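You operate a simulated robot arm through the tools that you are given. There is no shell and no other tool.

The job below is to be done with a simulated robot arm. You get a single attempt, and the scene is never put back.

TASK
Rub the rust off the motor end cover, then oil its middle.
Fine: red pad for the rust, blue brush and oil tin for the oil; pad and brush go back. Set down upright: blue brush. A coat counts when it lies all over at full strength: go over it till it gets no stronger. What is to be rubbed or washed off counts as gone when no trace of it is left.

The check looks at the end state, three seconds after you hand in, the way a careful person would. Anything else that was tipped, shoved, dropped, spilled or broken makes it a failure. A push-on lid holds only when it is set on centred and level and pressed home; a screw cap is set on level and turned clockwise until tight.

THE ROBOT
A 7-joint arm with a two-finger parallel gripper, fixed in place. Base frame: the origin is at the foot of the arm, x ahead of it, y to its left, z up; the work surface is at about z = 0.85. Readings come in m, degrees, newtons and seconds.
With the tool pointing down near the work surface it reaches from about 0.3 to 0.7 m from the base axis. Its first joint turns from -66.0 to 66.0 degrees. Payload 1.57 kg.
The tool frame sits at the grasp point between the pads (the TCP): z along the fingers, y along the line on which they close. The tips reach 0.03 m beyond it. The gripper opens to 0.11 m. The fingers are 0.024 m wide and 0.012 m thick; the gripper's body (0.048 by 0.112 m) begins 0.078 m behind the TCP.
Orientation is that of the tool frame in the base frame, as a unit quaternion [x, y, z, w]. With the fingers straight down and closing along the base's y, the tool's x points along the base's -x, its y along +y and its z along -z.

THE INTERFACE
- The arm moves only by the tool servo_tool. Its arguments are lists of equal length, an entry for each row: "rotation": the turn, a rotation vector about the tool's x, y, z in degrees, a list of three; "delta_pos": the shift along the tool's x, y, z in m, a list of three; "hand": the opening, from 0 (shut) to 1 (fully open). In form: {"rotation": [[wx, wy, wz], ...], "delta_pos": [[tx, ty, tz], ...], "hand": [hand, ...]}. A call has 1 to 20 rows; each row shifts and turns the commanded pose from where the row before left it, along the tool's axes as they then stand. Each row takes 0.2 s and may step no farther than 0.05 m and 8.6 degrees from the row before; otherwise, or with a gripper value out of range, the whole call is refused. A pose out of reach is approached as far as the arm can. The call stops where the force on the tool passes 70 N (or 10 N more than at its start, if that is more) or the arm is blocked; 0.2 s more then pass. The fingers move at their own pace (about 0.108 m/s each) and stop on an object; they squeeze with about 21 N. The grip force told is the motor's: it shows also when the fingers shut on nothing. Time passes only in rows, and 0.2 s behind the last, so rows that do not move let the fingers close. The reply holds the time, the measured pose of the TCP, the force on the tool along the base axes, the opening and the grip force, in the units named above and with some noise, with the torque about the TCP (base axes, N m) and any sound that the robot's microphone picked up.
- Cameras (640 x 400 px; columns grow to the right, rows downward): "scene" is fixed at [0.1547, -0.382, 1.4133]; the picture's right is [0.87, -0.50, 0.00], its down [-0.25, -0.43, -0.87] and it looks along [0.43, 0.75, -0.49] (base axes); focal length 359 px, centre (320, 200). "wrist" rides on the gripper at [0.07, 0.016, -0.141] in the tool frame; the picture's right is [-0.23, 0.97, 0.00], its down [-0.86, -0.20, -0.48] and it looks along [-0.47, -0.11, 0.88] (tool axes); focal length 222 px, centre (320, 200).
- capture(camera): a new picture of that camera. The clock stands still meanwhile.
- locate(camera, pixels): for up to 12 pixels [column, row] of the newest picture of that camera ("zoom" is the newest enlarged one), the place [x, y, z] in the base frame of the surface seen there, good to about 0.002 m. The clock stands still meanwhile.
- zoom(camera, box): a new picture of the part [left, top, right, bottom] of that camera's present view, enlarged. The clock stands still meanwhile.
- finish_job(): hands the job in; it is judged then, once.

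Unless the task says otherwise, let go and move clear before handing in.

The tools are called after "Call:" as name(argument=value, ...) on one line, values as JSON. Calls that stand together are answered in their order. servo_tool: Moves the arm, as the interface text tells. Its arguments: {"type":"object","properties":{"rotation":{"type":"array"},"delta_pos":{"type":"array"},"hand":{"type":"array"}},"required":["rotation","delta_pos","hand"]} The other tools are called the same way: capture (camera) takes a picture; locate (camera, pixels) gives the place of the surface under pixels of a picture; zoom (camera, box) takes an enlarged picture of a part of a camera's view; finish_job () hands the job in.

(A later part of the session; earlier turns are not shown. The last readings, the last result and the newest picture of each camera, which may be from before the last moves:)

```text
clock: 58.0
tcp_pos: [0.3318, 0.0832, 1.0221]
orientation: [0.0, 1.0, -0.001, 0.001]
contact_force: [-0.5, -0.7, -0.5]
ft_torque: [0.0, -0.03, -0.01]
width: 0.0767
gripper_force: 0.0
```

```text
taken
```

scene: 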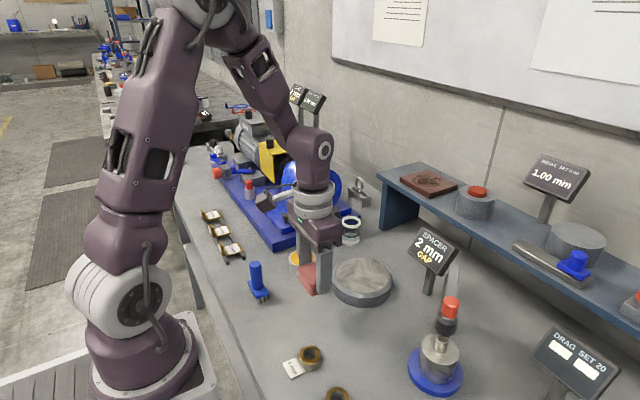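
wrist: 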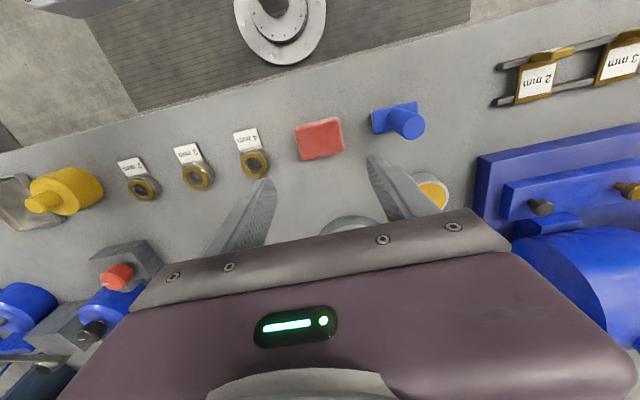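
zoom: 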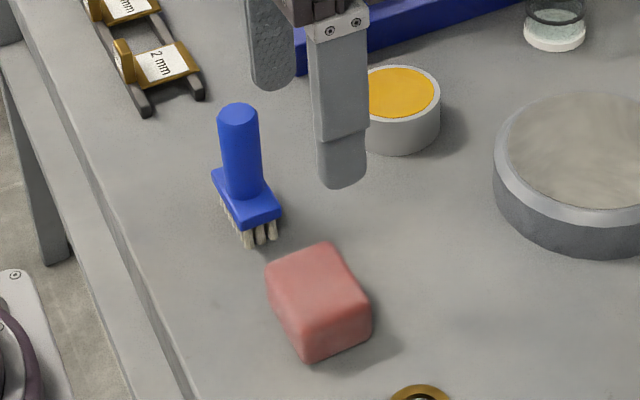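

The pad sits flat in its old place at wrist (320,138). Now I'll measure the brush in the zoom picture (handle top near (237,112)).

Call:
zoom(camera="scene", box=[240, 255, 284, 310])

Call:
locate(camera="wrist", pixels=[[406, 125], [372, 112], [417, 102], [375, 133], [397, 116], [320, 138], [299, 126], [341, 118], [343, 152], [302, 160]])

```text
7.27 times, centred on (262, 282) of scene
```

zoom: 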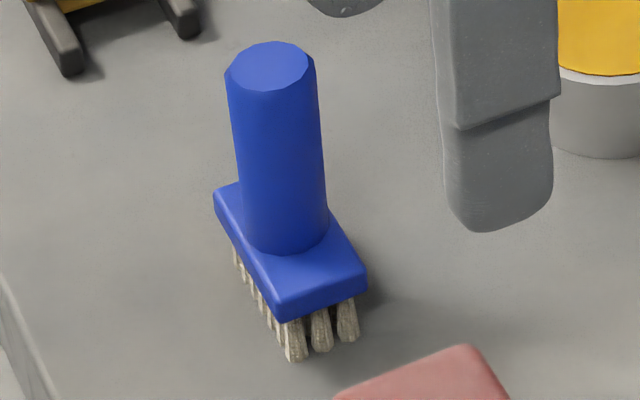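

```text
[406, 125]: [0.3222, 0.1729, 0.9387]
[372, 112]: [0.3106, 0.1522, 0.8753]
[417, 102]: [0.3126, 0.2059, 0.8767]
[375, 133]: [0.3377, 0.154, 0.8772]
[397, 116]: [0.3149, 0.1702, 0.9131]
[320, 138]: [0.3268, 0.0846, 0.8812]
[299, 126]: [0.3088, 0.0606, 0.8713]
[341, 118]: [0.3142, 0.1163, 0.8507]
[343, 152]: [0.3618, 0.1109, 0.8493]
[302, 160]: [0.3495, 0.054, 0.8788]
```

Call:
locate(camera="zoom", pixels=[[272, 65], [228, 75], [314, 68], [270, 43], [272, 88], [216, 196], [278, 303], [364, 270], [285, 245], [295, 357], [345, 338], [318, 348]])

```text
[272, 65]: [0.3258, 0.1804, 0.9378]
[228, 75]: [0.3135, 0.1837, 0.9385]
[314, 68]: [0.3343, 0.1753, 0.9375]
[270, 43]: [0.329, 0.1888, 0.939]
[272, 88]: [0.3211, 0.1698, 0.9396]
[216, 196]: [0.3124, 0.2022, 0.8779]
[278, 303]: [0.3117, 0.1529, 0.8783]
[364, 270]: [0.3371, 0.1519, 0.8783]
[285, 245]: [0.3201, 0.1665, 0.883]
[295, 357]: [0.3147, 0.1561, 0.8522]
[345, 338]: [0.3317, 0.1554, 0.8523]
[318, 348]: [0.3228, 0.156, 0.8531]
```

The handle axis is at about (0.325, 0.179), 22 mm thick, top z=0.939, block top z=0.8785. I'll move above it with a 0.06 m opening and meanwhile measure the tin.

Call:
servo_tool(rotation=[[0, 0, 0], [0, 0, 0], [0, 0, 0], [0, 0, 0]], delta_pos=[[0.003, 0.032, 0], [0.003, 0.032, 0], [0, 0.032, 0], [0, 0, 0]], hand=[0.6, 0.55, 0.55, 0.55])

Call:
capture(camera="wrist")

Call:
zoom(camera="scene", box=[280, 240, 328, 285])

```text
clock: 59.0
tcp_pos: [0.3252, 0.1795, 1.0239]
orientation: [0.0, 1.0, 0.0, 0.0]
contact_force: [-1.1, 1.1, -0.1]
ft_torque: [0.0, 0.02, 0.02]
width: 0.0602
gripper_force: 0.1
```

```text
taken
```

wrist: 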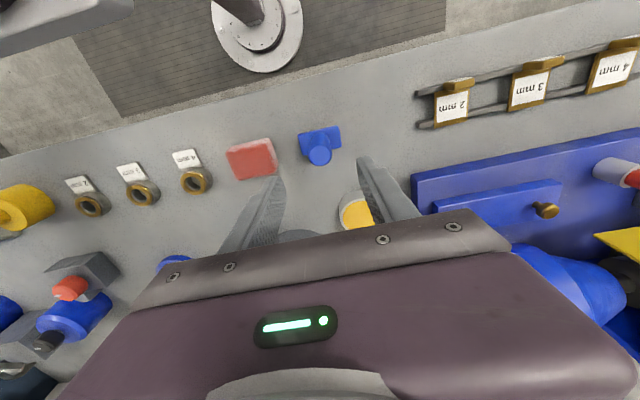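

```text
8.89 times, centred on (304, 262) of scene
```

zoom: 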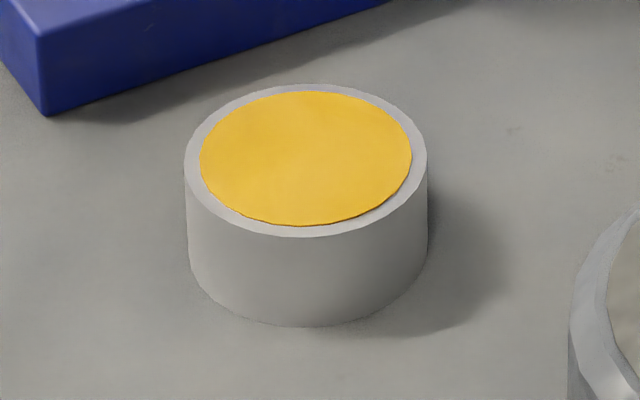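

Call:
locate(camera="zoom", pixels=[[305, 160], [201, 160], [410, 160], [305, 92], [305, 225], [188, 160], [422, 160], [305, 86], [305, 233], [230, 110], [385, 110], [235, 205]])

```text
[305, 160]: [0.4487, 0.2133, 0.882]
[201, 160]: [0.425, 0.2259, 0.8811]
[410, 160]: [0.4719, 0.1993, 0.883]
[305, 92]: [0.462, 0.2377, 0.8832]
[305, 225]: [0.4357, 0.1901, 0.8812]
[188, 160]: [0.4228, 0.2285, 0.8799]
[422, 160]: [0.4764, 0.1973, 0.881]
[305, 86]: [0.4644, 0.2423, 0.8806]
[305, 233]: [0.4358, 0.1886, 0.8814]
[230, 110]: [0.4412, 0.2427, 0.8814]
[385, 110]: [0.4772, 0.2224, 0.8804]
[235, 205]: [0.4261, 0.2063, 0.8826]
```

The oil's centre is (0.4487, 0.2133), 54 mm across, level with the rim at z≈0.881, so the bristles (≈44×20 mm) fit if centred. Now I'll lower onto the handle to TCP z≈0.917.

Call:
servo_tool(rotation=[[0, 0, 0], [0, 0, 0], [0, 0, 0], [0, 0, 0], [0, 0, 0]], delta_pos=[[0, 0, 0.035], [0, 0, 0.035], [0, 0, 0.025], [0, -0.0005, 0.011], [0, 0, 0]], hand=[0.55, 0.55, 0.55, 0.55, 0.55])

Call:
zoom(camera="scene", box=[210, 210, 330, 310])

Call:
capture(camera="wrist")

```text
clock: 60.2
tcp_pos: [0.3255, 0.1801, 0.9177]
orientation: [0.0, 1.0, 0.0, 0.0]
contact_force: [0.0, 0.3, 0.6]
ft_torque: [0.01, -0.02, 0.01]
width: 0.0608
gripper_force: 0.1
```

```text
4.00 times, centred on (270, 260) of scene
```

zoom: 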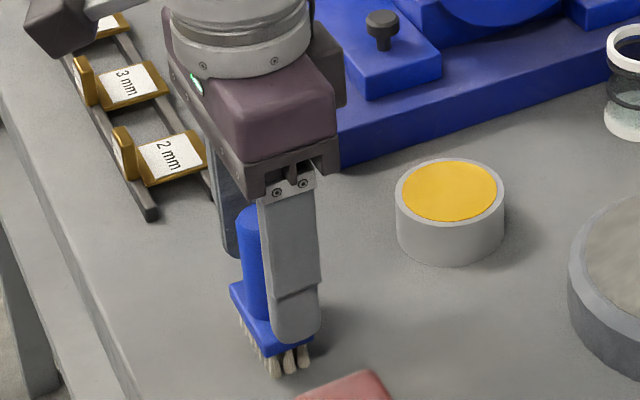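

```text
taken
```

wrist: 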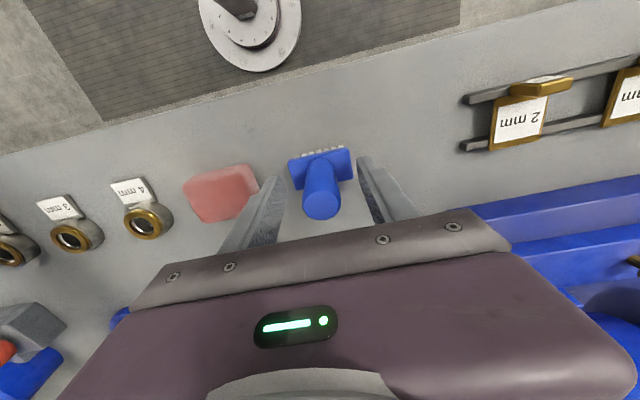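

The handle at wrist (322,190) stands between the fingers. I'll close on it.

Call:
servo_tool(rotation=[[0, 0, 0], [0, 0, 0], [0, 0, 0], [0, 0, 0]], delta_pos=[[0, 0, 0], [0, 0, 0], [0, 0, 0], [0, 0, 0]], hand=[0.3, 0.1, 0.1, 0.1])

```text
clock: 61.2
tcp_pos: [0.3258, 0.1786, 0.9177]
orientation: [-0.001, 1.0, 0.0, 0.0]
contact_force: [0.1, -0.4, -0.6]
ft_torque: [0.0, 0.03, 0.01]
width: 0.0247
gripper_force: 20.7
```

The handle is held (24.7 mm, 20.7 N). I'll lift straight up 9 cm and look.

Call:
servo_tool(rotation=[[0, 0, 0], [0, 0, 0], [0, 0, 0], [0, 0, 0]], delta_pos=[[0, 0, -0.02], [0, 0, -0.035], [0, 0, -0.035], [0, 0, 0]], hand=[0.1, 0.1, 0.1, 0.1])

Call:
zoom(camera="scene", box=[200, 130, 400, 290])

Call:
capture(camera="wrist")

Call:
locate(camera="scene", pixels=[[312, 155], [330, 170], [340, 190], [310, 210], [290, 215], [300, 165], [340, 205], [355, 190]])

```text
clock: 62.2
tcp_pos: [0.3231, 0.1778, 1.0071]
orientation: [0.0, 1.0, 0.001, 0.0]
contact_force: [0.8, 0.3, -1.0]
ft_torque: [0.0, 0.01, -0.02]
width: 0.0248
gripper_force: 21.1
```

```text
2.50 times, centred on (300, 210) of scene
```

zoom: 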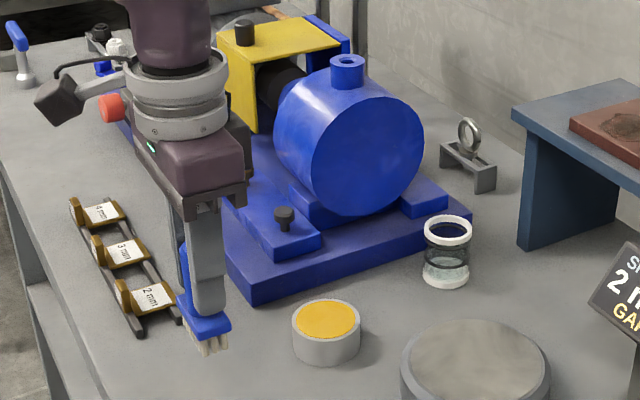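

```text
taken
```

wrist: 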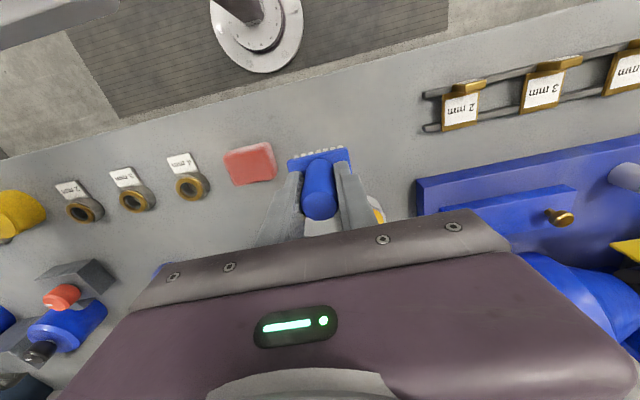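

```text
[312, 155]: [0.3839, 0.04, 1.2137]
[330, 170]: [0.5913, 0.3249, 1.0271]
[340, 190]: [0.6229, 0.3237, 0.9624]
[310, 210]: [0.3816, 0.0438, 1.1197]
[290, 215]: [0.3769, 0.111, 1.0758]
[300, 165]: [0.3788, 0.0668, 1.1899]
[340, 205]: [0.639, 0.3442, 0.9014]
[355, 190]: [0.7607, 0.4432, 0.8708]
```

The brush hangs straight between the fingers. The motor drum's front is at y≈0.324, clear of the path; I'll move over the tin and lower until the bristles are about 1 cm above the oil.

Call:
servo_tool(rotation=[[0, 0, 0], [0, 0, 0], [0, 0, 0], [0, 0, 0], [0, 0, 0], [0, 0, 0]], delta_pos=[[-0.031, 0.008, 0], [-0.031, 0.009, 0], [-0.031, 0.009, 0], [-0.0305, 0.0085, 0], [0, 0, 0.045], [0, 0, 0]], hand=[0.1, 0.1, 0.1, 0.1, 0.1, 0.1])

Call:
zoom(camera="scene", box=[250, 190, 350, 290])

Call:
capture(camera="wrist")

```text
clock: 63.6
tcp_pos: [0.4503, 0.2105, 0.9599]
orientation: [0.0, 1.0, 0.0, 0.0]
contact_force: [-0.5, -0.6, 0.2]
ft_torque: [0.03, -0.01, -0.03]
width: 0.0248
gripper_force: 21.2
```

```text
4.00 times, centred on (300, 240) of scene
```

zoom: 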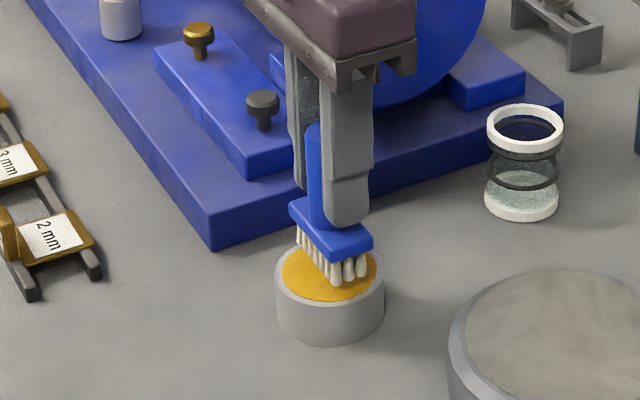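

```text
taken
```

wrist: 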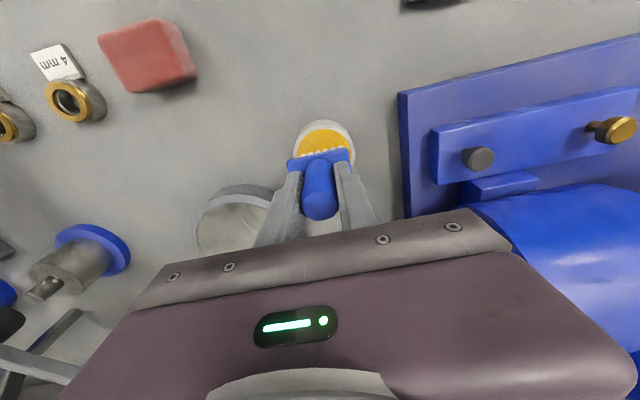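

The bristles hang over the oil about 1 cm up. I'll locate the bristle tips and the rim in the same zoom to centre precisely.

Call:
zoom(camera="scene", box=[282, 230, 328, 280])

```text
8.00 times, centred on (305, 255) of scene
```

zoom: 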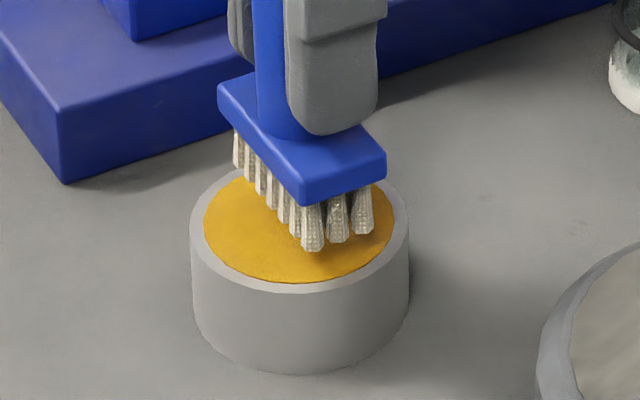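

Call:
locate(camera="zoom", pixels=[[313, 246], [337, 238], [362, 229], [304, 194], [384, 170], [221, 90], [238, 160], [268, 202], [207, 225], [392, 225], [300, 281], [300, 288]])

```text
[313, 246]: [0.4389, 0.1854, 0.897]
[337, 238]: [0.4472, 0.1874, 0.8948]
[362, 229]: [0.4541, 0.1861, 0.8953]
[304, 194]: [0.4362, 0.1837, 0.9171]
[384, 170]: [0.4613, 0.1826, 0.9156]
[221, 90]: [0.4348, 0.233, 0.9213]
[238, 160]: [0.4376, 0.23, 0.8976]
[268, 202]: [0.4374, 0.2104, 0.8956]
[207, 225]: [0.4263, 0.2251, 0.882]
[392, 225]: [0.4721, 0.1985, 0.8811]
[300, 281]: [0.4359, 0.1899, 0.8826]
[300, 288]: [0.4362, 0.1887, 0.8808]
```

The brush block's centre is (0.4485, 0.2085) while the tin's centre is (0.4487, 0.2133), so I'll shift +4.5 mm in y, then recheck.

Call:
servo_tool(rotation=[[0, 0, 0], [0, 0, 0]], delta_pos=[[0, 0.0045, 0.004], [0, 0, 0]], hand=[0.1, 0.1])

Call:
zoom(camera="scene", box=[282, 230, 328, 280])

Call:
zoom(camera="wrist", box=[260, 90, 400, 230])

```text
clock: 64.2
tcp_pos: [0.4501, 0.2162, 0.9584]
orientation: [-0.001, 1.0, 0.0, 0.0]
contact_force: [0.1, 0.7, -1.2]
ft_torque: [-0.03, 0.01, 0.0]
width: 0.0249
gripper_force: 21.0
```

```text
8.00 times, centred on (305, 255) of scene
```

zoom: 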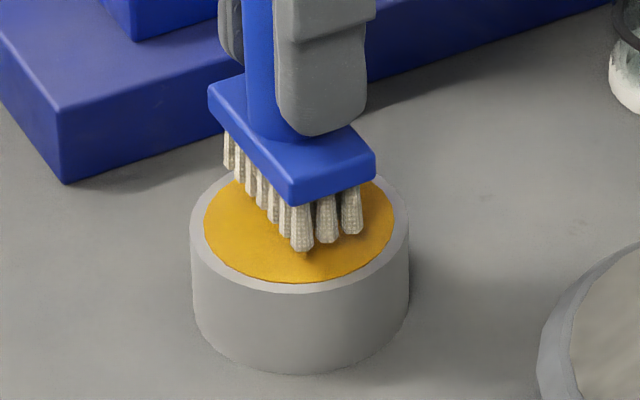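

```text
2.86 times, centred on (330, 160) of wrist
```

zoom: 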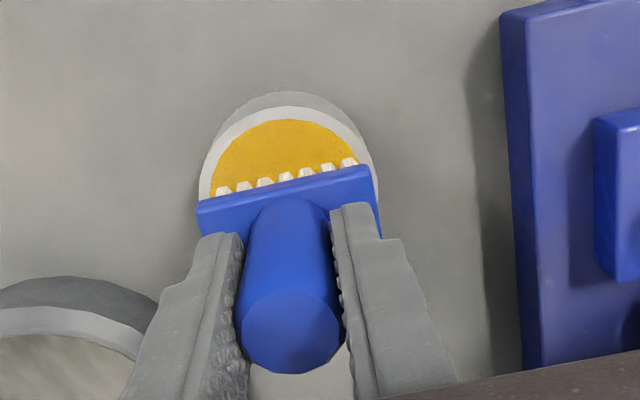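

From the wrist zoom the bristles (215–355) sit within the oil's outline. I'll lower until the bristles are a few millimetres into the oil, watching the force.

Call:
servo_tool(rotation=[[0, 0, 0], [0, 0, 0], [0, 0, 0], [0, 0, 0], [0, 0, 0]], delta_pos=[[0, 0, 0.006], [0, 0, 0.004], [0, 0, 0.002], [0, 0, 0.002], [0, 0, 0]], hand=[0.1, 0.1, 0.1, 0.1, 0.1])

Call:
zoom(camera="scene", box=[282, 230, 328, 280])

```text
clock: 65.4
tcp_pos: [0.4504, 0.2167, 0.9441]
orientation: [0.0, 1.0, 0.0, 0.001]
contact_force: [1.2, -5.1, 27.1]
ft_torque: [-0.04, -0.12, -0.05]
width: 0.0251
gripper_force: 20.7
```

```text
8.00 times, centred on (305, 255) of scene
```

zoom: 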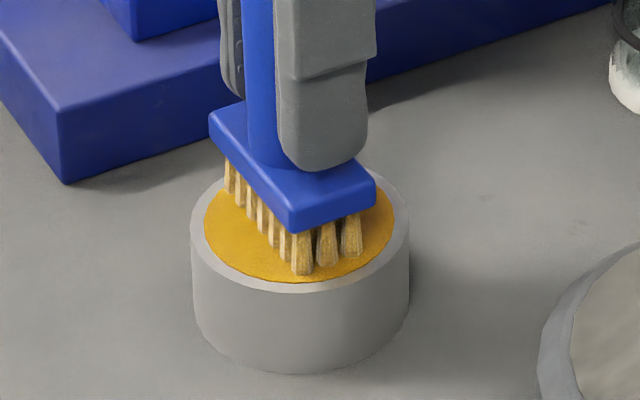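

The oil surface is firm: 27 N, and the bristles have turned oily yellow. The brush slid a few millimetres up in the grip; I'll lift off, hold a moment over the tin for drips, and look.

Call:
servo_tool(rotation=[[0, 0, 0], [0, 0, 0], [0, 0, 0], [0, 0, 0], [0, 0, 0], [0, 0, 0], [0, 0, 0]], delta_pos=[[0, 0, -0.004], [0, 0, -0.01], [0, 0, 0], [0, 0, 0], [0, 0, 0], [0, 0, 0], [0, 0, 0]], hand=[0.1, 0.1, 0.1, 0.1, 0.1, 0.1, 0.1])

Call:
zoom(camera="scene", box=[282, 230, 328, 280])

```text
clock: 67.0
tcp_pos: [0.4498, 0.2169, 0.9573]
orientation: [0.0, 1.0, -0.001, 0.0]
contact_force: [-0.4, 0.6, -0.2]
ft_torque: [0.0, -0.02, 0.0]
width: 0.0249
gripper_force: 21.3
```

```text
8.00 times, centred on (305, 255) of scene
```

zoom: 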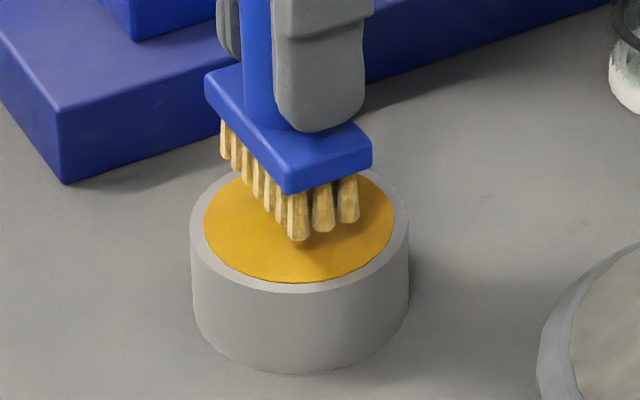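

The bristles are coated and nothing drips. I'll locate the tips for the new bristle offset.

Call:
locate(camera="zoom", pixels=[[299, 238], [323, 229], [348, 220], [228, 157], [290, 186], [370, 155], [207, 82]])

```text
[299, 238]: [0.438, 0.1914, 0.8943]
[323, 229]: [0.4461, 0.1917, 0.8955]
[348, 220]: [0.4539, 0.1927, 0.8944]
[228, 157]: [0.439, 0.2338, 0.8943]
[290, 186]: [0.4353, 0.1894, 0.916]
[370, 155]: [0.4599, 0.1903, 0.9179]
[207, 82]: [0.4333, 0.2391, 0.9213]
```

The bristle tips are now about 0.064 m below the TCP, so contact on the disc should come near TCP z≈0.950. I'll carry the brush over the disc centre and hover a few mm above.

Call:
servo_tool(rotation=[[0, 0, 0], [0, 0, 0], [0, 0, 0], [0, 0, 0], [0, 0, 0], [0, 0, 0], [0, 0, 0]], delta_pos=[[0, 0, -0.02], [-0.0215, -0.03, 0], [-0.0215, -0.031, 0], [-0.0215, -0.031, 0], [-0.0205, -0.03, 0], [0, 0, 0.02], [0, 0, 0]], hand=[0.1, 0.1, 0.1, 0.1, 0.1, 0.1, 0.1])

Call:
zoom(camera="scene", box=[310, 220, 410, 310])

```text
clock: 68.6
tcp_pos: [0.5349, 0.0958, 0.9596]
orientation: [0.001, 1.0, 0.0, 0.0]
contact_force: [-0.1, 0.1, -0.4]
ft_torque: [0.0, 0.0, 0.0]
width: 0.0249
gripper_force: 21.1
```

```text
4.44 times, centred on (360, 265) of scene
```

zoom: 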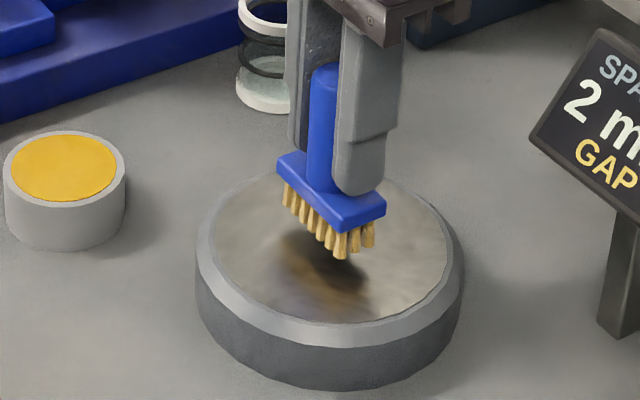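

The brush hovers over the disc's centre, with its shadow on the face. I'll lower gently to light contact.

Call:
servo_tool(rotation=[[0, 0, 0], [0, 0, 0], [0, 0, 0], [0, 0, 0], [0, 0, 0]], delta_pos=[[0, 0, 0.005], [0, 0, 0.002], [0, 0, 0.001], [0, 0, 0.0005], [0, 0, 0]], hand=[0.1, 0.1, 0.1, 0.1, 0.1])

```text
clock: 69.8
tcp_pos: [0.5329, 0.0959, 0.9495]
orientation: [-0.001, 1.0, -0.001, 0.0]
contact_force: [0.2, -0.3, -0.6]
ft_torque: [-0.02, -0.03, 0.0]
width: 0.025
gripper_force: 20.5
```

Call:
servo_tool(rotation=[[0, 0, 0], [0, 0, 0], [0, 0, 0]], delta_pos=[[0, 0, 0.0006], [0, 0, 0.0006], [0, 0, 0]], hand=[0.1, 0.1, 0.1])

```text
clock: 70.6
tcp_pos: [0.5328, 0.0951, 0.9478]
orientation: [0.0, 1.0, 0.0, 0.0]
contact_force: [-0.3, 0.3, 0.1]
ft_torque: [0.02, 0.0, 0.04]
width: 0.0249
gripper_force: 21.1
```

Call:
servo_tool(rotation=[[0, 0, 0], [0, 0, 0], [0, 0, 0]], delta_pos=[[0, 0, 0.0006], [0, 0, 0.0006], [0, 0, 0]], hand=[0.1, 0.1, 0.1])

Call:
zoom(camera="scene", box=[310, 220, 410, 310])

```text
clock: 71.4
tcp_pos: [0.5334, 0.0954, 0.9482]
orientation: [0.0, 1.0, 0.001, 0.001]
contact_force: [-0.9, 1.2, 15.1]
ft_torque: [0.02, 0.03, -0.01]
width: 0.0249
gripper_force: 21.0
```

```text
4.44 times, centred on (360, 265) of scene
```

zoom: 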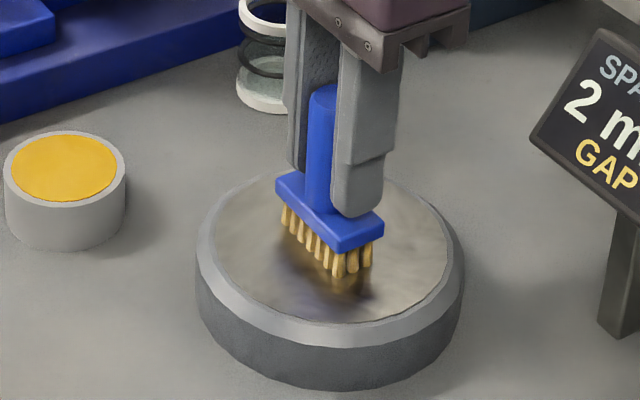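

Contact at 15 N. I'll draw a first x stroke across the middle and watch how the oil shows.

Call:
servo_tool(rotation=[[0, 0, 0], [0, 0, 0], [0, 0, 0], [0, 0, 0], [0, 0, 0], [0, 0, 0], [0, 0, 0], [0, 0, 0], [0, 0, 0]], delta_pos=[[0.01, 0, -0.0002], [0.01, 0, 0], [0.01, 0, 0], [-0.01, 0, 0], [-0.01, 0, 0], [-0.01, 0, 0], [-0.01, 0, 0], [-0.01, 0, 0], [-0.01, 0, 0]], hand=[0.1, 0.1, 0.1, 0.1, 0.1, 0.1, 0.1, 0.1, 0.1])

Call:
zoom(camera="scene", box=[310, 220, 410, 310])

```text
clock: 73.4
tcp_pos: [0.5628, 0.0953, 0.9469]
orientation: [0.0, 1.0, 0.001, -0.001]
contact_force: [-0.5, 0.3, -1.1]
ft_torque: [-0.01, -0.02, -0.03]
width: 0.0246
gripper_force: 20.8
```

```text
4.44 times, centred on (360, 265) of scene
```

zoom: 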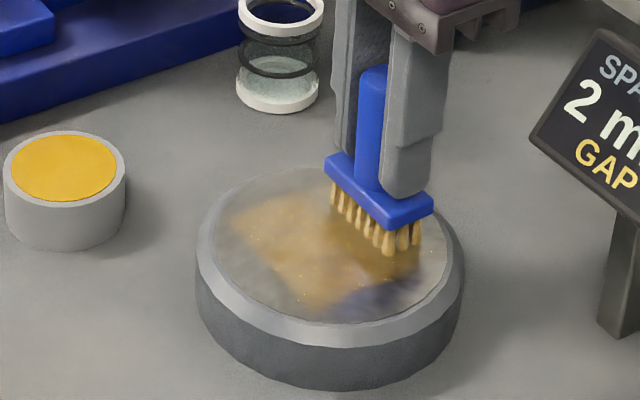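

The oil shows as a yellow film where the brush passed (zoom (230–420, 195–310)). Contact is lost again, so I'll press 0.7 mm and read before continuing.

Call:
servo_tool(rotation=[[0, 0, 0], [0, 0, 0]], delta_pos=[[0, 0, 0.0007], [0, 0, 0]], hand=[0.1, 0.1])

```text
clock: 74.0
tcp_pos: [0.5634, 0.0943, 0.9468]
orientation: [0.0, 1.0, 0.0, 0.0]
contact_force: [-0.3, -0.4, 0.3]
ft_torque: [0.0, 0.0, 0.02]
width: 0.0249
gripper_force: 20.8
```

Call:
servo_tool(rotation=[[0, 0, 0], [0, 0, 0]], delta_pos=[[0, 0, 0.0007], [0, 0, 0]], hand=[0.1, 0.1])

```text
clock: 74.6
tcp_pos: [0.5634, 0.095, 0.946]
orientation: [0.0, 1.0, 0.0, 0.0]
contact_force: [-0.9, -0.1, 4.3]
ft_torque: [0.02, 0.11, -0.05]
width: 0.0246
gripper_force: 21.7
```

Contact is 4 N, a good light press. I'll stroke the middle lane over its whole length and back.

Call:
servo_tool(rotation=[[0, 0, 0], [0, 0, 0], [0, 0, 0], [0, 0, 0], [0, 0, 0], [0, 0, 0], [0, 0, 0], [0, 0, 0], [0, 0, 0], [0, 0, 0], [0, 0, 0]], delta_pos=[[-0.008, 0, 0], [-0.008, 0, 0], [0.011, 0, 0], [0.011, 0, 0], [0.011, 0, 0], [0.011, 0, 0], [0.011, 0, 0], [0.011, 0, 0], [0.011, 0, 0], [0.011, 0, 0], [0.004, 0, 0]], hand=[0.1, 0.1, 0.1, 0.1, 0.1, 0.1, 0.1, 0.1, 0.1, 0.1, 0.1])

Call:
zoom(camera="scene", box=[310, 220, 410, 310])

```text
clock: 77.0
tcp_pos: [0.4878, 0.0953, 0.9458]
orientation: [-0.001, 1.0, 0.0, 0.0]
contact_force: [2.4, -0.3, 3.7]
ft_torque: [-0.02, -0.1, 0.0]
width: 0.0247
gripper_force: 20.7
```

```text
4.44 times, centred on (360, 265) of scene
```

zoom: 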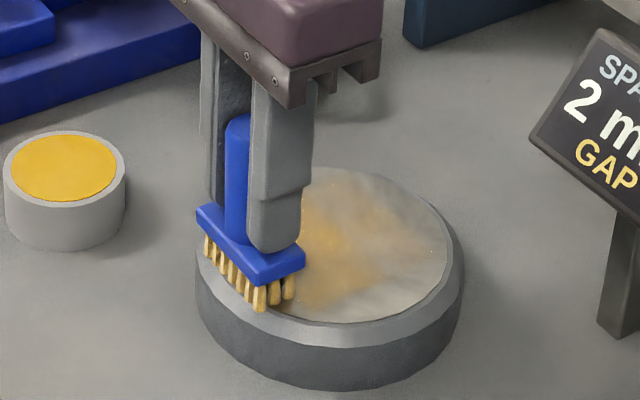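

The film is thicker in the middle and thin to the right; the bristles look paler, so the load is running out. I'll lift, move back to the tin, and view the face.

Call:
servo_tool(rotation=[[0, 0, 0], [0, 0, 0], [0, 0, 0], [0, 0, 0], [0, 0, 0], [0, 0, 0]], delta_pos=[[0, 0, -0.025], [0.01, 0.03, 0], [0.01, 0.03, 0], [0.01, 0.03, 0], [0.008, 0.032, 0], [0, 0, 0]], hand=[0.1, 0.1, 0.1, 0.1, 0.1, 0.1])

Call:
zoom(camera="scene", box=[325, 250, 400, 297])

Call:
zoom(camera="scene", box=[270, 210, 340, 285])

Call:
zoom(camera="wrist", box=[140, 60, 420, 260])

```text
clock: 78.4
tcp_pos: [0.4483, 0.2165, 0.9698]
orientation: [0.0, 1.0, 0.0, 0.0]
contact_force: [0.3, 0.8, 0.2]
ft_torque: [-0.02, -0.02, 0.03]
width: 0.0246
gripper_force: 20.8
```

```text
8.51 times, centred on (362, 274) of scene
```

zoom: 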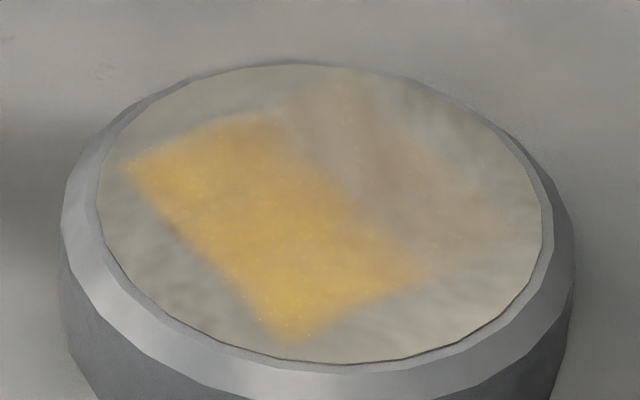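

```text
5.33 times, centred on (305, 248) of scene
```

zoom: 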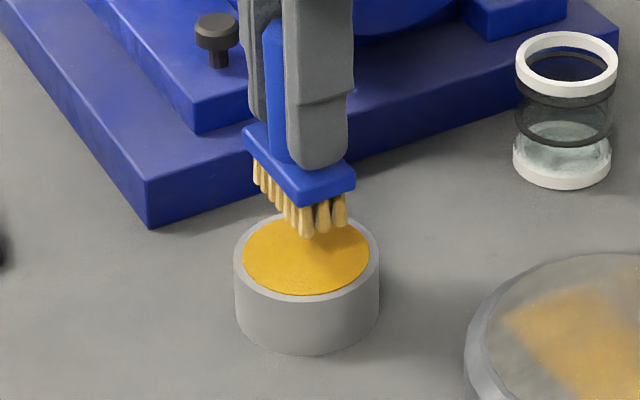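

```text
2.00 times, centred on (280, 160) of wrist
```

zoom: 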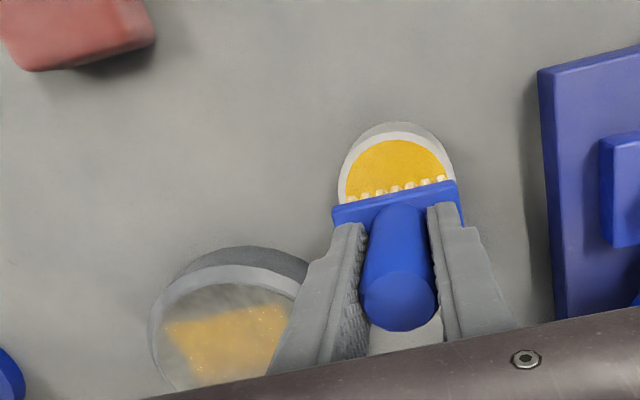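

The coat is strong over the left-centre (zoom (120–430, 115–345)) and faint beyond, so several dips will be needed. I'll dip again gently, feeling for the oil at about 29 mm below here.

Call:
servo_tool(rotation=[[0, 0, 0], [0, 0, 0], [0, 0, 0], [0, 0, 0], [0, 0, 0], [0, 0, 0]], delta_pos=[[0.001, 0, 0.015], [0, 0, 0.01], [0, 0, 0.003], [0, 0, 0.0008], [0, 0, 0.0005], [0, 0, 0]], hand=[0.1, 0.1, 0.1, 0.1, 0.1, 0.1])

Call:
zoom(camera="scene", box=[282, 230, 328, 280])

```text
clock: 79.8
tcp_pos: [0.4481, 0.2171, 0.9421]
orientation: [0.001, 1.0, 0.0, 0.0]
contact_force: [-0.8, -0.2, -0.3]
ft_torque: [-0.01, 0.01, -0.02]
width: 0.0248
gripper_force: 21.3
```

```text
8.00 times, centred on (305, 255) of scene
```

zoom: 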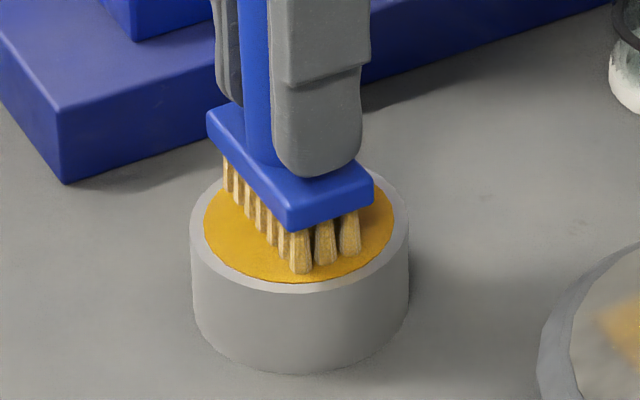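

The bristles nearly touch the oil; no force yet. I'll go 1 mm further in small steps.

Call:
servo_tool(rotation=[[0, 0, 0], [0, 0, 0], [0, 0, 0], [0, 0, 0]], delta_pos=[[0, 0, 0.0005], [0, 0, 0.0005], [0, 0, 0], [0, 0, 0]], hand=[0.1, 0.1, 0.1, 0.1])

Call:
zoom(camera="scene", box=[282, 230, 328, 280])

```text
clock: 80.8
tcp_pos: [0.4491, 0.2165, 0.942]
orientation: [0.0, 1.0, 0.001, 0.001]
contact_force: [-1.5, 0.6, 21.7]
ft_torque: [0.02, 0.17, 0.02]
width: 0.0246
gripper_force: 20.9
```

```text
8.00 times, centred on (305, 255) of scene
```

zoom: 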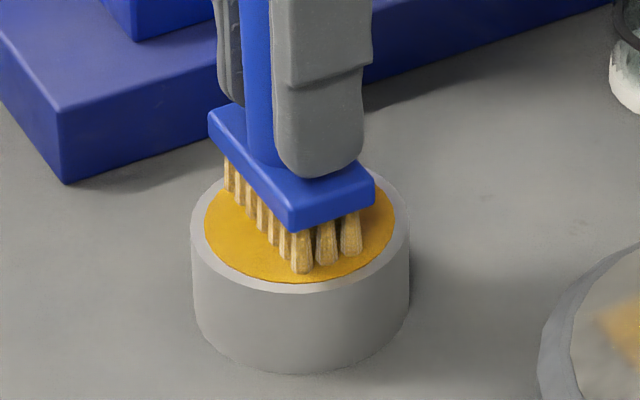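

The dip is made (21.7 N). I'll lift, carry over the +x half of the middle lane (x≈0.563), and come down close to contact.

Call:
servo_tool(rotation=[[0, 0, 0], [0, 0, 0], [0, 0, 0], [0, 0, 0], [0, 0, 0], [0, 0, 0], [0, 0, 0], [0, 0, 0], [0, 0, 0]], delta_pos=[[0, 0, -0.005], [0, 0, -0.02], [-0.0286, -0.0305, 0], [-0.0286, -0.0305, 0], [-0.0286, -0.0305, 0], [-0.0287, -0.0305, 0], [0, 0, 0.014], [0, 0, 0.0055], [0, 0, 0]], hand=[0.1, 0.1, 0.1, 0.1, 0.1, 0.1, 0.1, 0.1, 0.1])

```text
clock: 82.8
tcp_pos: [0.5623, 0.0959, 0.9458]
orientation: [-0.001, 1.0, 0.0, 0.0]
contact_force: [-0.1, 0.3, -0.8]
ft_torque: [0.01, -0.02, -0.01]
width: 0.0247
gripper_force: 21.0
```

Call:
servo_tool(rotation=[[0, 0, 0], [0, 0, 0], [0, 0, 0]], delta_pos=[[0, 0, 0.0005], [0, 0, 0.0003], [0, 0, 0]], hand=[0.1, 0.1, 0.1])

```text
clock: 83.6
tcp_pos: [0.5632, 0.0963, 0.9455]
orientation: [0.0, 1.0, -0.001, 0.0]
contact_force: [-0.3, 0.2, 0.2]
ft_torque: [0.01, 0.01, -0.04]
width: 0.0245
gripper_force: 21.8
```

Call:
servo_tool(rotation=[[0, 0, 0], [0, 0, 0]], delta_pos=[[0, 0, 0.0004], [0, 0, 0]], hand=[0.1, 0.1])

```text
clock: 84.2
tcp_pos: [0.562, 0.0961, 0.9461]
orientation: [0.0, 1.0, 0.0, 0.001]
contact_force: [-2.6, 0.0, 11.0]
ft_torque: [-0.03, 0.19, 0.0]
width: 0.0248
gripper_force: 21.0
```

Contact 11 N. I'll work the right half: out to x≈0.58, back to 0.535, and out again.

Call:
servo_tool(rotation=[[0, 0, 0], [0, 0, 0], [0, 0, 0], [0, 0, 0], [0, 0, 0], [0, 0, 0], [0, 0, 0], [0, 0, 0], [0, 0, 0], [0, 0, 0]], delta_pos=[[-0.008, 0, 0], [-0.008, 0, 0], [0.009, 0, 0], [0.009, 0, 0], [0.009, 0, 0], [0.009, 0, 0], [0.009, 0, 0], [-0.009, 0, 0], [-0.009, 0, 0], [-0.009, 0, 0]], hand=[0.1, 0.1, 0.1, 0.1, 0.1, 0.1, 0.1, 0.1, 0.1, 0.1])

Call:
zoom(camera="scene", box=[310, 220, 410, 310])

```text
clock: 86.4
tcp_pos: [0.5605, 0.0962, 0.9455]
orientation: [0.001, 1.0, 0.0, -0.001]
contact_force: [-3.9, 0.1, 7.7]
ft_torque: [0.03, 0.2, 0.0]
width: 0.0247
gripper_force: 20.6
```

```text
4.44 times, centred on (360, 265) of scene
```

zoom: 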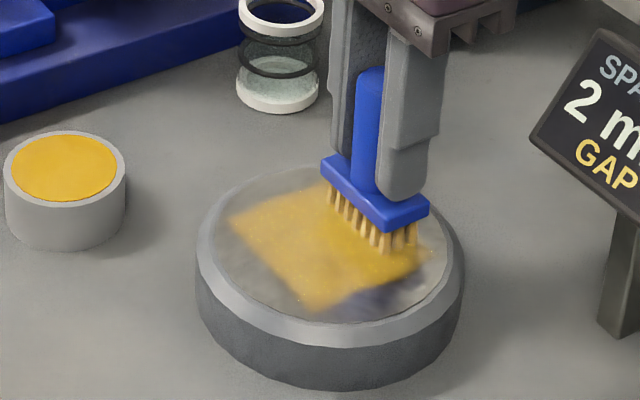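

The film now reaches further right. I'll lift, go back to the tin, and look at the coat from there.

Call:
servo_tool(rotation=[[0, 0, 0], [0, 0, 0], [0, 0, 0], [0, 0, 0], [0, 0, 0], [0, 0, 0]], delta_pos=[[0, 0, -0.0207], [0.0281, 0.0305, 0], [0.0281, 0.0305, 0], [0.0281, 0.0305, 0], [0.0282, 0.0305, 0], [0, 0, 0]], hand=[0.1, 0.1, 0.1, 0.1, 0.1, 0.1])

Call:
zoom(camera="scene", box=[325, 250, 400, 297])

Call:
zoom(camera="scene", box=[282, 230, 328, 280])

```text
clock: 87.8
tcp_pos: [0.4473, 0.2181, 0.9683]
orientation: [-0.001, 1.0, 0.001, 0.0]
contact_force: [1.4, -0.4, -0.2]
ft_torque: [-0.01, 0.01, -0.01]
width: 0.0249
gripper_force: 21.5
```

```text
8.51 times, centred on (362, 274) of scene
```

zoom: 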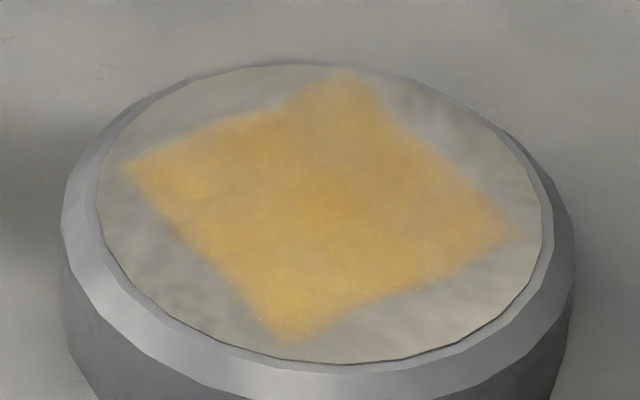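

```text
8.00 times, centred on (305, 255) of scene
```

zoom: 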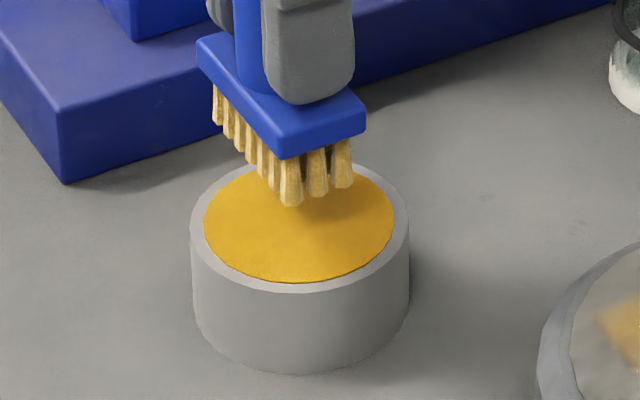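

The whole middle band is now coated (diamond from (125,165) to (520,235)). I'll dip again, with the same depth as before.

Call:
servo_tool(rotation=[[0, 0, 0], [0, 0, 0], [0, 0, 0], [0, 0, 0], [0, 0, 0], [0, 0, 0]], delta_pos=[[0, 0, 0.015], [0, 0, 0.007], [0, 0, 0.002], [0, 0, 0.0005], [0, 0, 0.0003], [0, 0, 0]], hand=[0.1, 0.1, 0.1, 0.1, 0.1, 0.1])

```text
clock: 89.2
tcp_pos: [0.4489, 0.2183, 0.9444]
orientation: [0.0, 1.0, 0.0, 0.0]
contact_force: [0.0, 0.4, 0.1]
ft_torque: [0.0, -0.03, -0.03]
width: 0.0249
gripper_force: 21.4
```

Call:
servo_tool(rotation=[[0, 0, 0], [0, 0, 0], [0, 0, 0], [0, 0, 0]], delta_pos=[[0, 0, 0.0005], [0, 0, 0.0004], [0, 0, 0], [0, 0, 0]], hand=[0.1, 0.1, 0.1, 0.1])

```text
clock: 90.2
tcp_pos: [0.4494, 0.2171, 0.9428]
orientation: [0.001, 1.0, 0.001, 0.001]
contact_force: [-1.6, -2.9, 23.7]
ft_torque: [-0.02, 0.12, -0.02]
width: 0.0246
gripper_force: 21.1
```

Dip made (24 N). Next the +y lane, left half: lift, carry to about (0.513, 0.131) and lower to near contact.

Call:
servo_tool(rotation=[[0, 0, 0], [0, 0, 0], [0, 0, 0], [0, 0, 0], [0, 0, 0], [0, 0, 0], [0, 0, 0], [0, 0, 0], [0, 0, 0]], delta_pos=[[0, 0, -0.005], [0, 0, -0.02], [-0.0215, -0.0287, 0], [-0.0215, -0.0287, 0], [-0.0215, -0.0286, 0], [0, 0, 0.012], [0, 0, 0.0065], [0, 0, 0.001], [0, 0, 0]], hand=[0.1, 0.1, 0.1, 0.1, 0.1, 0.1, 0.1, 0.1, 0.1])

```text
clock: 92.2
tcp_pos: [0.5124, 0.1324, 0.946]
orientation: [0.001, 1.0, 0.0, 0.0]
contact_force: [0.5, -1.5, -0.6]
ft_torque: [0.0, 0.0, 0.0]
width: 0.0247
gripper_force: 20.9
```

Call:
servo_tool(rotation=[[0, 0, 0], [0, 0, 0], [0, 0, 0]], delta_pos=[[0, 0, 0.0005], [0, 0, 0.0004], [0, 0, 0]], hand=[0.1, 0.1, 0.1])

```text
clock: 93.0
tcp_pos: [0.5126, 0.1303, 0.9446]
orientation: [0.0, 1.0, 0.0, 0.001]
contact_force: [-4.2, -0.8, 25.2]
ft_torque: [-0.02, 0.14, -0.01]
width: 0.0247
gripper_force: 21.5
```

Contact is 25 N; I'll ease 0.3 mm and do the left half of the +y lane.

Call:
servo_tool(rotation=[[0, 0, 0], [0, 0, 0], [0, 0, 0], [0, 0, 0], [0, 0, 0], [0, 0, 0], [0, 0, 0], [0, 0, 0], [0, 0, 0], [0, 0, 0], [0, 0, 0], [0, 0, 0]], delta_pos=[[0, 0, -0.0002], [0.009, 0, 0], [0.009, 0, 0], [0.007, 0, 0], [-0.01, 0, 0], [-0.01, 0, 0], [-0.01, 0, 0], [-0.01, 0, 0], [-0.01, 0, 0], [0.01, 0, 0], [0.01, 0, 0], [0.01, 0, 0]], hand=[0.1, 0.1, 0.1, 0.1, 0.1, 0.1, 0.1, 0.1, 0.1, 0.1, 0.1, 0.1])

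Call:
zoom(camera="scene", box=[310, 220, 410, 310])

```text
clock: 95.6
tcp_pos: [0.5083, 0.1327, 0.9455]
orientation: [0.0, 1.0, 0.0, 0.0]
contact_force: [-0.7, 0.0, -0.6]
ft_torque: [-0.03, -0.04, -0.01]
width: 0.0246
gripper_force: 21.2
```

```text
4.44 times, centred on (360, 265) of scene
```

zoom: 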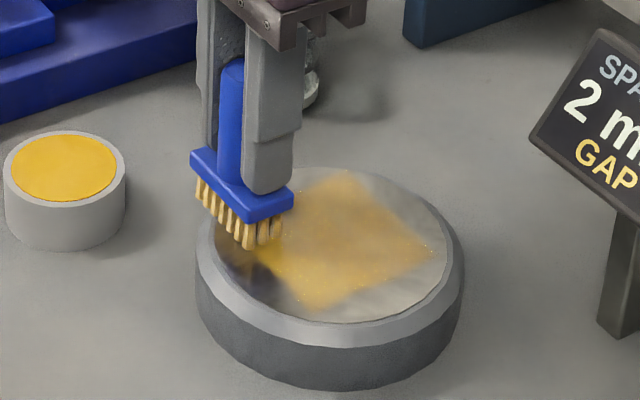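

Contact faded at the end, though the bristles still carry oil. I'll press 0.5 mm and read, then sweep toward +x.

Call:
servo_tool(rotation=[[0, 0, 0], [0, 0, 0]], delta_pos=[[0, 0, 0.0006], [0, 0, 0]], hand=[0.1, 0.1])

```text
clock: 96.2
tcp_pos: [0.5081, 0.131, 0.9445]
orientation: [0.0, 1.0, 0.0, 0.0]
contact_force: [0.4, 0.2, -0.1]
ft_torque: [0.02, 0.01, -0.02]
width: 0.025
gripper_force: 20.8
```

Call:
servo_tool(rotation=[[0, 0, 0], [0, 0, 0]], delta_pos=[[0, 0, 0.0005], [0, 0, 0]], hand=[0.1, 0.1])

```text
clock: 96.8
tcp_pos: [0.5083, 0.1332, 0.944]
orientation: [0.001, 1.0, -0.001, -0.001]
contact_force: [-3.1, -0.3, 10.2]
ft_torque: [0.01, 0.05, 0.07]
width: 0.0248
gripper_force: 20.8
```

Contact 10 N. I'll go over the left half of this lane again.

Call:
servo_tool(rotation=[[0, 0, 0], [0, 0, 0], [0, 0, 0], [0, 0, 0], [0, 0, 0], [0, 0, 0], [0, 0, 0], [0, 0, 0]], delta_pos=[[0.01, 0, 0], [0.01, 0, 0], [-0.01, 0, 0], [-0.01, 0, 0], [-0.01, 0, 0], [-0.01, 0, 0], [-0.01, 0, 0], [0, 0, 0]], hand=[0.1, 0.1, 0.1, 0.1, 0.1, 0.1, 0.1, 0.1])

```text
clock: 98.6
tcp_pos: [0.5381, 0.132, 0.9433]
orientation: [0.0, 1.0, 0.0, 0.0]
contact_force: [-3.2, 0.1, 6.3]
ft_torque: [0.01, 0.14, -0.01]
width: 0.0247
gripper_force: 21.4
```

Contact held at 6 N. Back to the tin for another dip, checking the coat on the way.

Call:
servo_tool(rotation=[[0, 0, 0], [0, 0, 0], [0, 0, 0], [0, 0, 0], [0, 0, 0]], delta_pos=[[0, 0, -0.021], [0.03, 0.0287, 0], [0.03, 0.0287, 0], [0.0295, 0.0286, 0], [0, 0, 0]], hand=[0.1, 0.1, 0.1, 0.1, 0.1])

Call:
zoom(camera="scene", box=[325, 250, 400, 297])

Call:
zoom(camera="scene", box=[282, 230, 328, 280])

```text
clock: 99.8
tcp_pos: [0.4471, 0.2176, 0.9644]
orientation: [0.0, 1.0, 0.0, 0.0]
contact_force: [0.1, 0.4, -0.6]
ft_torque: [-0.02, -0.01, 0.06]
width: 0.0246
gripper_force: 20.5
```

```text
8.51 times, centred on (362, 274) of scene
```

zoom: 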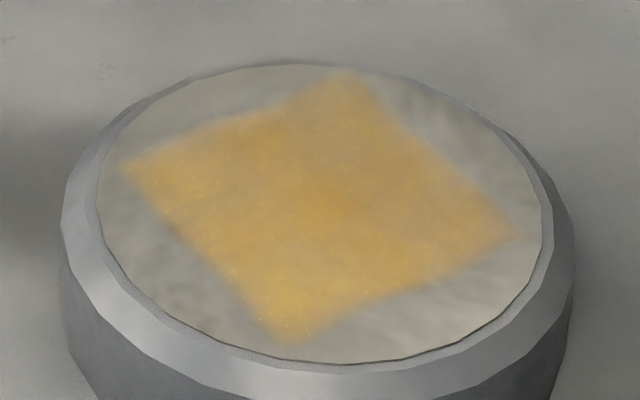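

```text
8.00 times, centred on (305, 255) of scene
```

zoom: 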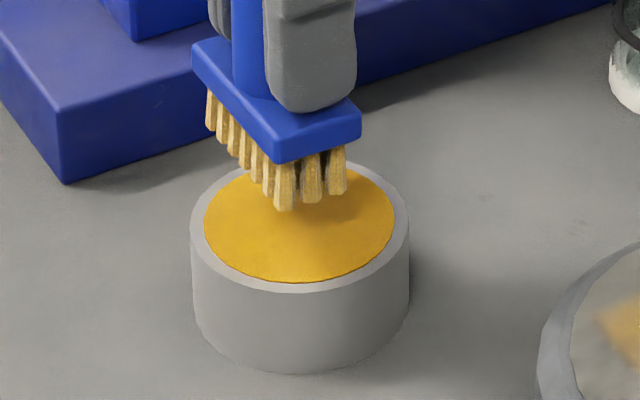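

The coated shape is exactly as before: the +y lane left no film, so the paintable zone seems bounded. I'll locate the film's corners in the 8.5× zoom.

Call:
zoom(camera="scene", box=[325, 250, 400, 297])

Call:
locate(camera="zoom", pixels=[[128, 168], [345, 75], [515, 235], [285, 340], [235, 120], [430, 155], [400, 290], [205, 255], [320, 205], [97, 195], [540, 215], [300, 65]])

```text
8.51 times, centred on (362, 274) of scene
```

zoom: 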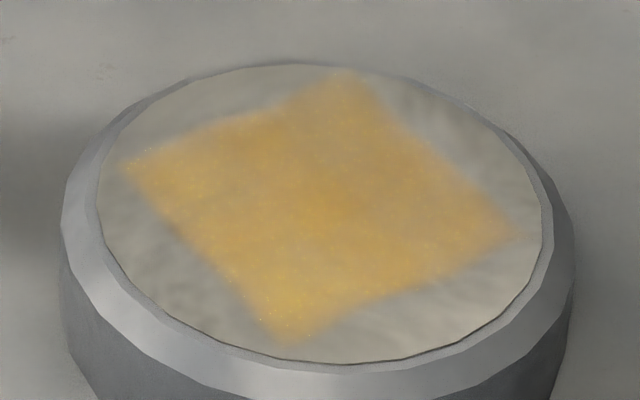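

```text
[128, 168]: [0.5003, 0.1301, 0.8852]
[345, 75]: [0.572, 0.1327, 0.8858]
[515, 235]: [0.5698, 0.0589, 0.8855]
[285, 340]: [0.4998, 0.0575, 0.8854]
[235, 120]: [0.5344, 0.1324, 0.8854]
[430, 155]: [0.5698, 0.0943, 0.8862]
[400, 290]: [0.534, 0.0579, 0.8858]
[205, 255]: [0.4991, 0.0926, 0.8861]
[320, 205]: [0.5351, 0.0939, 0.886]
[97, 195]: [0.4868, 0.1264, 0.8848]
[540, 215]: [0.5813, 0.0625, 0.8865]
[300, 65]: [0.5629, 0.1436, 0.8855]
```

The film is a square x 0.500–0.571, y 0.058–0.132 (centre ≈(0.535, 0.095)) — this is the "middle" work area. Now I'll go over it again with fresh oil till it gets no stronger; first another dip.

Call:
servo_tool(rotation=[[0, 0, 0], [0, 0, 0], [0, 0, 0], [0, 0, 0], [0, 0, 0]], delta_pos=[[0, 0, 0.015], [0, 0, 0.007], [0, 0, 0.002], [0, 0, 0.0008], [0, 0, 0]], hand=[0.1, 0.1, 0.1, 0.1, 0.1])

```text
clock: 101.0
tcp_pos: [0.4492, 0.2167, 0.94]
orientation: [-0.001, 1.0, 0.0, 0.0]
contact_force: [-0.9, -0.3, 2.8]
ft_torque: [0.0, 0.03, 0.0]
width: 0.0246
gripper_force: 21.2
```

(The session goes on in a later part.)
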